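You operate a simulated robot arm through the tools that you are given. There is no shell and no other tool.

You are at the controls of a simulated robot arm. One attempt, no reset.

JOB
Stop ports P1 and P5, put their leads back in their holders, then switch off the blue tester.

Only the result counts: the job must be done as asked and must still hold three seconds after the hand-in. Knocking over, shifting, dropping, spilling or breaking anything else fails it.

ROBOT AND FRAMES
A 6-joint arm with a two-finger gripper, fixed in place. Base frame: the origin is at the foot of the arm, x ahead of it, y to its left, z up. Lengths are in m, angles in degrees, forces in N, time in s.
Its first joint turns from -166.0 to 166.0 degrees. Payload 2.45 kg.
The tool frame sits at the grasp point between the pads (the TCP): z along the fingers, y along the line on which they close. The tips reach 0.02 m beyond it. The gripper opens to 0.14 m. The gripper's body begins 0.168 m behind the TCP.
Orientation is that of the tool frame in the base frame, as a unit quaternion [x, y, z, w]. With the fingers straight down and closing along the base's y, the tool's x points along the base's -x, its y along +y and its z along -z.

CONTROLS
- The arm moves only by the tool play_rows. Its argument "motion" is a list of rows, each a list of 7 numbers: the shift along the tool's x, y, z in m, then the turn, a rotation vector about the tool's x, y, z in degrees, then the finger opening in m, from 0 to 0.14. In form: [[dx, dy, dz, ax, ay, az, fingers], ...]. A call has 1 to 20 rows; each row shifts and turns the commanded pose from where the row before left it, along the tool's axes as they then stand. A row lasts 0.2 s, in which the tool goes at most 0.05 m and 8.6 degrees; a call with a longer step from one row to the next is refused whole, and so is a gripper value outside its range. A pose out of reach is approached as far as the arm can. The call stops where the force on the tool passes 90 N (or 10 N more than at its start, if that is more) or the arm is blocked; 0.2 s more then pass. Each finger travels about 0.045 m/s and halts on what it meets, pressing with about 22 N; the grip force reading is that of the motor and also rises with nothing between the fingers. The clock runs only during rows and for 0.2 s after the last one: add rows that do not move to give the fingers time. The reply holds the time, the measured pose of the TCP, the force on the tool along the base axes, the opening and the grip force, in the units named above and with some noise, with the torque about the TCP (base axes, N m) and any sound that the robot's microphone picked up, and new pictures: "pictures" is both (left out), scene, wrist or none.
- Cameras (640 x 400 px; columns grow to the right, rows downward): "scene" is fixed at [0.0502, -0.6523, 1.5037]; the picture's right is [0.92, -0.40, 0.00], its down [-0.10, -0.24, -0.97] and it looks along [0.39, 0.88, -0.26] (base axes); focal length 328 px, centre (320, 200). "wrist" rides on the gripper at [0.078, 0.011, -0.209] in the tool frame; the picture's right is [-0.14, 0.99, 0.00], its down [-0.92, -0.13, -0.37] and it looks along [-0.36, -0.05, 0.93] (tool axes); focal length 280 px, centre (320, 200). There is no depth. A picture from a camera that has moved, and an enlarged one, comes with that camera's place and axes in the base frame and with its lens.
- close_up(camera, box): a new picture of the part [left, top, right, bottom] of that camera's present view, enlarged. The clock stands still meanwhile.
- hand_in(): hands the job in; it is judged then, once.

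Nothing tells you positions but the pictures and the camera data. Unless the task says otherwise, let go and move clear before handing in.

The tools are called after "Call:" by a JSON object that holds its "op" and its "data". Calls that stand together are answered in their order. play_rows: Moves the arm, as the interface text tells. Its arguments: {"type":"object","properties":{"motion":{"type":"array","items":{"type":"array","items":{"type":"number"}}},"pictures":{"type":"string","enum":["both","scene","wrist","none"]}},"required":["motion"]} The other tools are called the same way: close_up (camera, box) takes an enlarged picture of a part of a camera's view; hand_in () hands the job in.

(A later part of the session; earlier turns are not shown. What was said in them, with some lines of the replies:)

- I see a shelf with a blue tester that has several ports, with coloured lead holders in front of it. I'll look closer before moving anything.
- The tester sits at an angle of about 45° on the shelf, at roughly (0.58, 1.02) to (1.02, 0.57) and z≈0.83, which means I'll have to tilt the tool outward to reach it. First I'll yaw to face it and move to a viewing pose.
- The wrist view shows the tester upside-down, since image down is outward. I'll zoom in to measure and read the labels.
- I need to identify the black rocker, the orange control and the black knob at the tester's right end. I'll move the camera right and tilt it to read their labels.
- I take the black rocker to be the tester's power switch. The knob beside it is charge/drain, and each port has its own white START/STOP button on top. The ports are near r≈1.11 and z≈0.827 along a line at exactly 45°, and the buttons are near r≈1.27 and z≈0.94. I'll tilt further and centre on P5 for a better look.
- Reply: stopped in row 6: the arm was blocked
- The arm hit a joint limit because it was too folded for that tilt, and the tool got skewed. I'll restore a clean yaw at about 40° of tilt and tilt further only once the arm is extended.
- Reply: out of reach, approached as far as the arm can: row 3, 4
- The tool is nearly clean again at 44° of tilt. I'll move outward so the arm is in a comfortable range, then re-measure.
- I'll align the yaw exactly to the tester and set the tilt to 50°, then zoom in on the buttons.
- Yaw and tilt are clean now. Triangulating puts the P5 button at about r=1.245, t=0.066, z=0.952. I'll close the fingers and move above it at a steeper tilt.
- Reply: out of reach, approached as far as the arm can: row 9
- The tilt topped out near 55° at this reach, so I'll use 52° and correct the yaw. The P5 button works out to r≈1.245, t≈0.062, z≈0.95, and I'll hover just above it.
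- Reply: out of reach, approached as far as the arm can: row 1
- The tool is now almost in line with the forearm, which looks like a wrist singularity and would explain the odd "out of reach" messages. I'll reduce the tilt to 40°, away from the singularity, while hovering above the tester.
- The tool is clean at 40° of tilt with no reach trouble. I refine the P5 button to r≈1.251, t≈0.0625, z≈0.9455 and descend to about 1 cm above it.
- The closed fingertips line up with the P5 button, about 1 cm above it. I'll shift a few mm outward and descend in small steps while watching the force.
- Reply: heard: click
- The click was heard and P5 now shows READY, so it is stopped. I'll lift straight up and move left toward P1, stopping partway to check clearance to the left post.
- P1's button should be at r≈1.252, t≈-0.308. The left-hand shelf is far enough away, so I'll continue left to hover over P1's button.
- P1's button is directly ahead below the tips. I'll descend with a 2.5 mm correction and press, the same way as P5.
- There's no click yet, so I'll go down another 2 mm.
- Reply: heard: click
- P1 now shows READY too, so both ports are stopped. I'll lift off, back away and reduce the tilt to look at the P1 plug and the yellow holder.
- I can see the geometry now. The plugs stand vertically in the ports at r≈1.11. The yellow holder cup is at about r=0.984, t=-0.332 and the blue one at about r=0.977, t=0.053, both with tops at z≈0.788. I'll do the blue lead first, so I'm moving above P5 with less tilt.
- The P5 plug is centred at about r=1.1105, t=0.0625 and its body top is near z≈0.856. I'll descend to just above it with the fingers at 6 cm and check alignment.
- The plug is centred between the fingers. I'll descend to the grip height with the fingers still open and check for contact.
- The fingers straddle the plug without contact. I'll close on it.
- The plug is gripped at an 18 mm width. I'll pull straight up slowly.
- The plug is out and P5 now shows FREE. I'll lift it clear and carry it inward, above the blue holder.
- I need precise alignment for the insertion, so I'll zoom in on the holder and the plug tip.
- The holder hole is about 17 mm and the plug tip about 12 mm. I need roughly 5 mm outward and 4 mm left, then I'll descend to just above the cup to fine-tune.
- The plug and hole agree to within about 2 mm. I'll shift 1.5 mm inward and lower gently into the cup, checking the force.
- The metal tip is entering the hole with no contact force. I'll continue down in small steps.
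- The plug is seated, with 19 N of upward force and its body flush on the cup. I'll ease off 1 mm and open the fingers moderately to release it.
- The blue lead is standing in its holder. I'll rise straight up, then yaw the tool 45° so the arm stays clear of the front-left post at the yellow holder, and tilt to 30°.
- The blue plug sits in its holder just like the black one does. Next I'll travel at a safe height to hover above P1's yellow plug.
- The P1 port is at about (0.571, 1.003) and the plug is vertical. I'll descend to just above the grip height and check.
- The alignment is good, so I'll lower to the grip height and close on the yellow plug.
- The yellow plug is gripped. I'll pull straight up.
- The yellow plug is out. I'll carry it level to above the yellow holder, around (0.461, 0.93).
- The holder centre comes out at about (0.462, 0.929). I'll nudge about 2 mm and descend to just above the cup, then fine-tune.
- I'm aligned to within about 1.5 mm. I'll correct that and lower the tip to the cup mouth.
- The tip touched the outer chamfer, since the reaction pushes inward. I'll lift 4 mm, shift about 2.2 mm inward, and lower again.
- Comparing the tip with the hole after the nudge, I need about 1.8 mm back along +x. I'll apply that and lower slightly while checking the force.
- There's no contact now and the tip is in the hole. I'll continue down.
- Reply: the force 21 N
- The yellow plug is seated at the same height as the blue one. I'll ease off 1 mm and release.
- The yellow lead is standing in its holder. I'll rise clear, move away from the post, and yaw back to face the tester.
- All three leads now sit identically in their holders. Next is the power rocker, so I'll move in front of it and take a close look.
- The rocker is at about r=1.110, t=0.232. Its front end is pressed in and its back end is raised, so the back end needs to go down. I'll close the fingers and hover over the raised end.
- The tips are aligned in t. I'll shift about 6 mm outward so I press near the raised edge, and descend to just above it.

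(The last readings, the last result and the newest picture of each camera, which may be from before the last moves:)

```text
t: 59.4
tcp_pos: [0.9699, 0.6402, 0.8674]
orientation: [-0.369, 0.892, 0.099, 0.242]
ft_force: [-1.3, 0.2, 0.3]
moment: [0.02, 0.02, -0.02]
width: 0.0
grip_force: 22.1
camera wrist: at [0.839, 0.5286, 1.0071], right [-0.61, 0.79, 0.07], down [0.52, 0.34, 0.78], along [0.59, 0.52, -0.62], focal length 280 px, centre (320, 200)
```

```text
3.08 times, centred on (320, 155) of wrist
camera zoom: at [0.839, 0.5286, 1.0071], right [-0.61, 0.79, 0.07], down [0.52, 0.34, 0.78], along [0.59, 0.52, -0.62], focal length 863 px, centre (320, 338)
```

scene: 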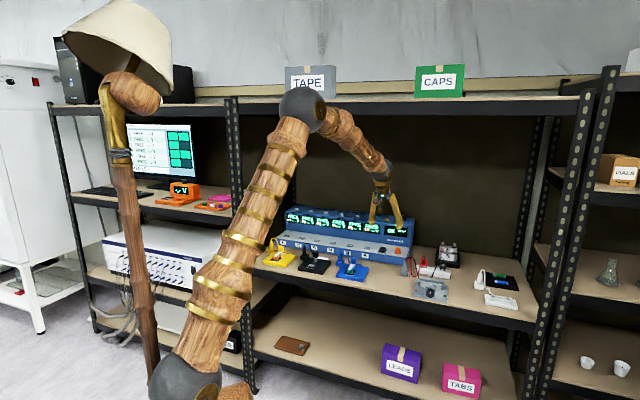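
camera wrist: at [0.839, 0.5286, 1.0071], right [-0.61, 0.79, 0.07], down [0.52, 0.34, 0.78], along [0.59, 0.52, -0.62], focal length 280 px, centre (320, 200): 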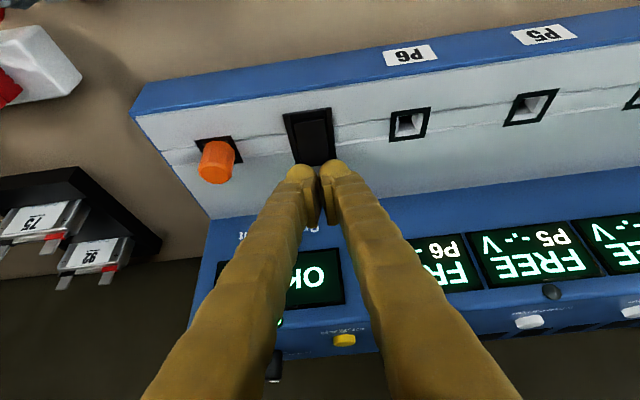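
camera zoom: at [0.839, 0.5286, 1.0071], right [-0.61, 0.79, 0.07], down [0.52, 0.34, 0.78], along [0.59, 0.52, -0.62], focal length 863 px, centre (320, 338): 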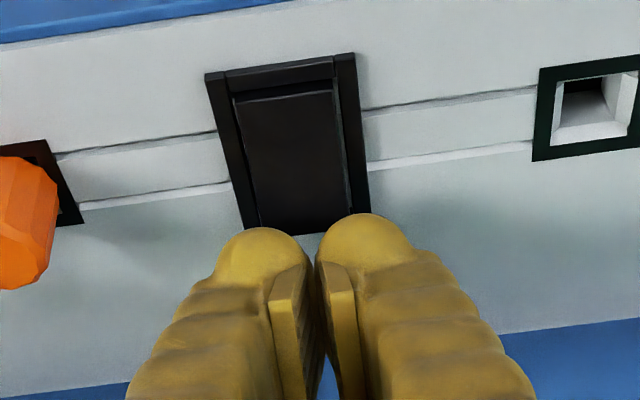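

Call:
{"op": "play_rows", "data": {"motion": [[0.0013, 0, 0.0022, 0, 0, 0, 0.0], [0, 0, 0, 0, 0, 0, 0.0]], "pictures": "wrist"}}

Call:
{"op": "close_up", "data": {"camera": "wrist", "box": [240, 90, 400, 220]}}

```text
t: 60.0
tcp_pos: [0.9696, 0.6437, 0.8637]
orientation: [-0.368, 0.892, 0.097, 0.242]
ft_force: [1.2, -0.6, 1.4]
moment: [0.01, 0.03, 0.05]
width: 0.0001
grip_force: 22.2
camera wrist: at [0.839, 0.5287, 1.0046], right [-0.61, 0.79, 0.07], down [0.52, 0.34, 0.78], along [0.59, 0.52, -0.62], focal length 280 px, centre (320, 200)
```

wrist: 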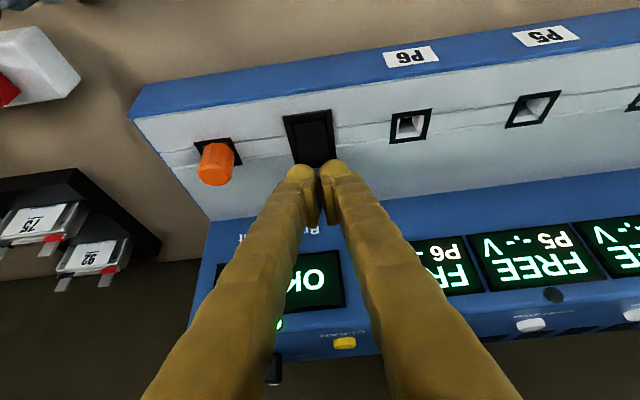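

```text
3.08 times, centred on (320, 155) of wrist
camera zoom: at [0.839, 0.5287, 1.0046], right [-0.61, 0.79, 0.07], down [0.52, 0.34, 0.78], along [0.59, 0.52, -0.62], focal length 863 px, centre (320, 338)
```

zoom: 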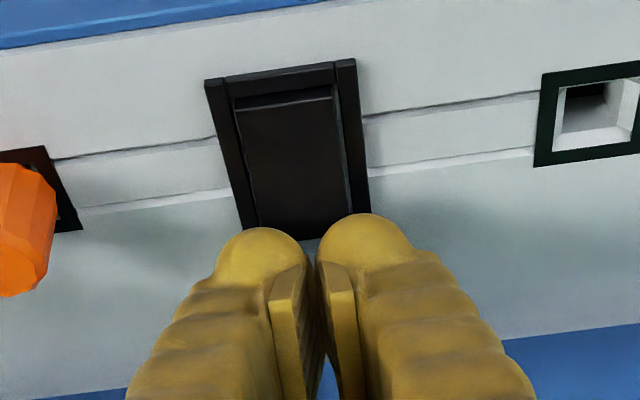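

Call:
{"op": "play_rows", "data": {"motion": [[0.0013, 0, 0.0022, 0, 0, 0, 0.0], [0, 0, 0, 0, 0, 0, 0.0]], "pictures": "wrist"}}

Call:
{"op": "close_up", "data": {"camera": "scene", "box": [355, 220, 405, 265]}}

```text
t: 60.6
tcp_pos: [0.9683, 0.6416, 0.8621]
orientation: [-0.369, 0.892, 0.098, 0.242]
ft_force: [0.2, 0.0, -0.7]
moment: [0.01, -0.03, 0.02]
width: 0.0001
grip_force: 22.7
camera wrist: at [0.8389, 0.5284, 1.0018], right [-0.61, 0.79, 0.07], down [0.52, 0.34, 0.78], along [0.59, 0.52, -0.62], focal length 280 px, centre (320, 200)
```

wrist: 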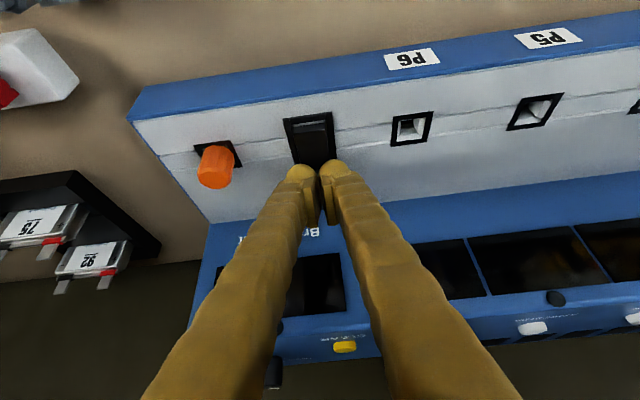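

```text
8.89 times, centred on (380, 242) of scene
camera zoom: at [0.0502, -0.6523, 1.5037], right [0.92, -0.4, 0.0], down [-0.1, -0.24, -0.97], along [0.39, 0.88, -0.26], focal length 2916 px, centre (-213, -178)
```

zoom: 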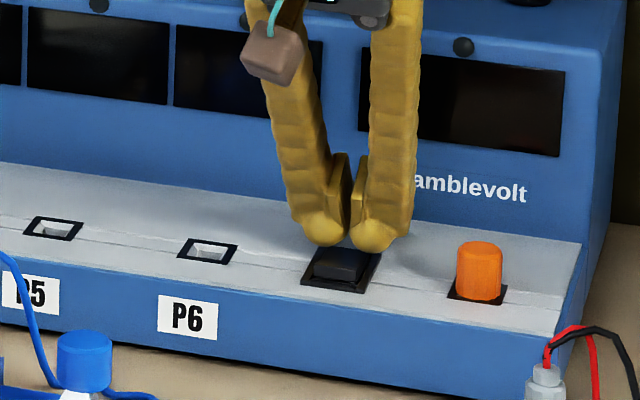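

The displays went dark and the rocker flipped, so the tester is off. I'll rise straight up and back away, then verify everything.

Call:
{"op": "play_rows", "data": {"motion": [[-0.0101, 0, -0.0173, 0, 0, 0, 0.0], [-0.0202, 0, -0.0345, 0, 0, 0, 0.0], [-0.0202, 0, -0.0345, 0, 0, 0, 0.0], [-0.0202, 0, -0.0345, 0, 0, 0, 0.0], [0.0345, 0, -0.0202, 0, 0, 0, 0.0], [0.0345, 0, -0.0202, 0, 0, 0, 0.0], [0.0345, 0, -0.0202, 0, 0, 0, 0.0], [0.0345, 0, -0.0202, 0, 0, 0, 0.0], [0, 0, 0, 0, 0, 0, 0.05], [0, 0, 0, 0, 0, 0, 0.1], [0, 0, 0, 0, 0, 0, 0.1], [0, 0, 0, 0, 0, 0, 0.1]]}}

Call:
{"op": "close_up", "data": {"camera": "scene", "box": [250, 190, 430, 300]}}

Call:
{"op": "close_up", "data": {"camera": "scene", "box": [255, 220, 355, 285]}}

Call:
{"op": "close_up", "data": {"camera": "scene", "box": [380, 220, 540, 320]}}

```text
t: 63.2
tcp_pos: [0.8569, 0.5277, 1.0005]
orientation: [-0.369, 0.892, 0.098, 0.242]
ft_force: [0.4, 0.8, 0.3]
moment: [-0.02, -0.02, -0.02]
width: 0.0865
grip_force: 0.1
camera wrist: at [0.726, 0.4147, 1.1405], right [-0.61, 0.79, 0.07], down [0.52, 0.34, 0.78], along [0.59, 0.52, -0.62], focal length 280 px, centre (320, 200)
```

scene: 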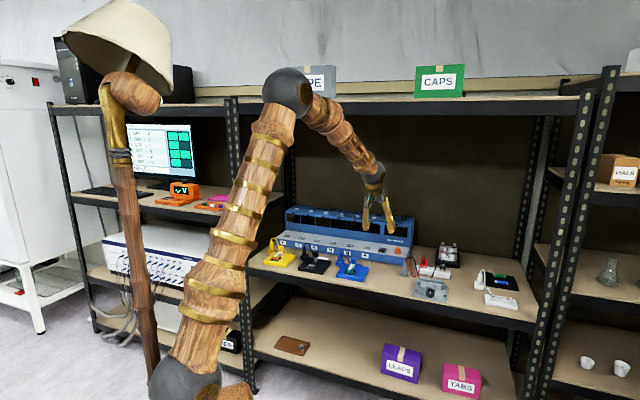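
wrist: 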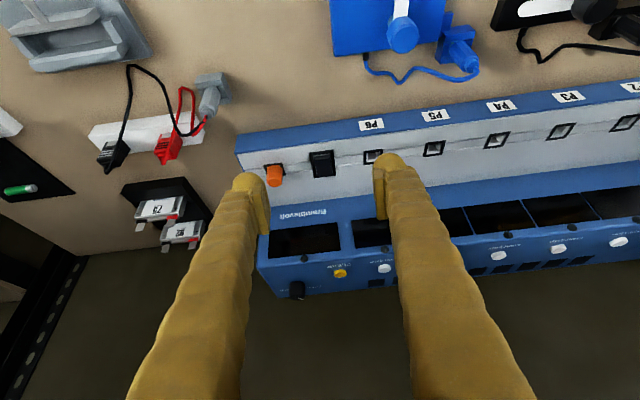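

```text
3.56 times, centred on (340, 245) of scene
camera zoom: at [0.0502, -0.6523, 1.5037], right [0.92, -0.4, 0.0], down [-0.1, -0.24, -0.97], along [0.39, 0.88, -0.26], focal length 1166 px, centre (249, 40)
```

zoom: 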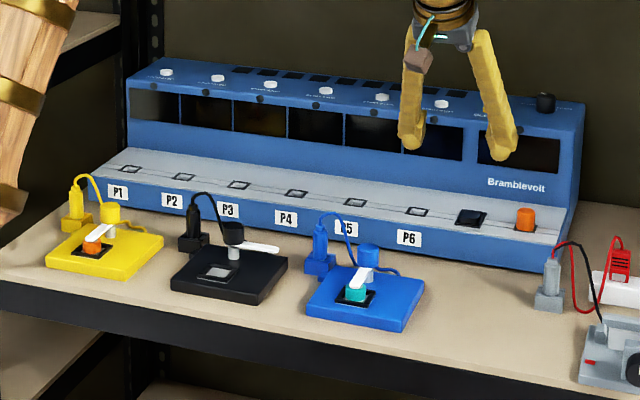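

```text
6.15 times, centred on (305, 252) of scene
camera zoom: at [0.0502, -0.6523, 1.5037], right [0.92, -0.4, 0.0], down [-0.1, -0.24, -0.97], along [0.39, 0.88, -0.26], focal length 2019 px, centre (412, -123)
```

zoom: 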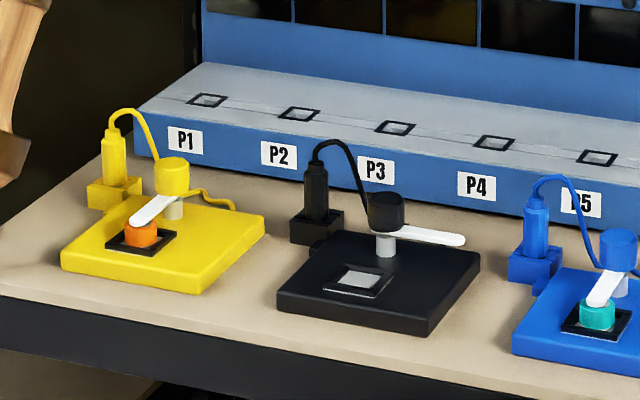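

```text
4.00 times, centred on (460, 270) of scene
camera zoom: at [0.0502, -0.6523, 1.5037], right [0.92, -0.4, 0.0], down [-0.1, -0.24, -0.97], along [0.39, 0.88, -0.26], focal length 1312 px, centre (-240, -80)
```

zoom: 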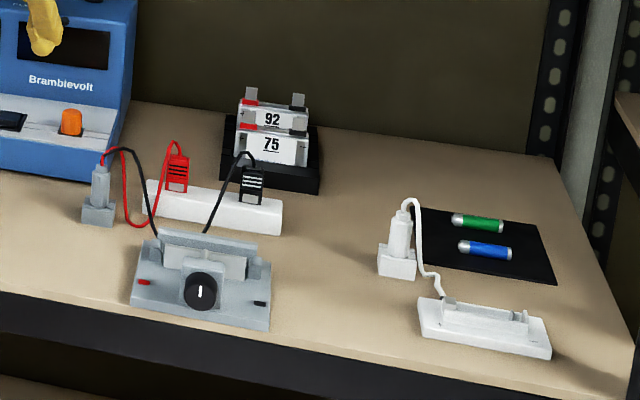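

Everything checks out: P1 and P5 were stopped, both leads stand in their holders, the tester's screens are dark, and nothing else has moved. The gripper is empty and clear, so I'm handing in.

Call:
{"op": "hand_in", "data": {}}

```text
The job is handed in.
```

I stopped ports P1 and P5, put both leads back in their holders, and switched the blue tester off. I've handed the job in and haven't been told the verdict.

- **Ports:** I pressed the START/STOP button for each port. Both clicked and changed from RUN to READY, then showed FREE once their leads were out.
- **Leads:** The blue and yellow plugs stand upright in their own holders, seated like the black one. The yellow tip touched the rim of its holder once; I lifted it, shifted it slightly and it went in.
- **Tester:** I pressed the raised end of the black rocker on the front ledge. It flipped and all the displays went dark. The rocker has no label, so I took it to be the power switch.

In the last pictures nothing else had moved or fallen, and the gripper was empty and clear of everything.
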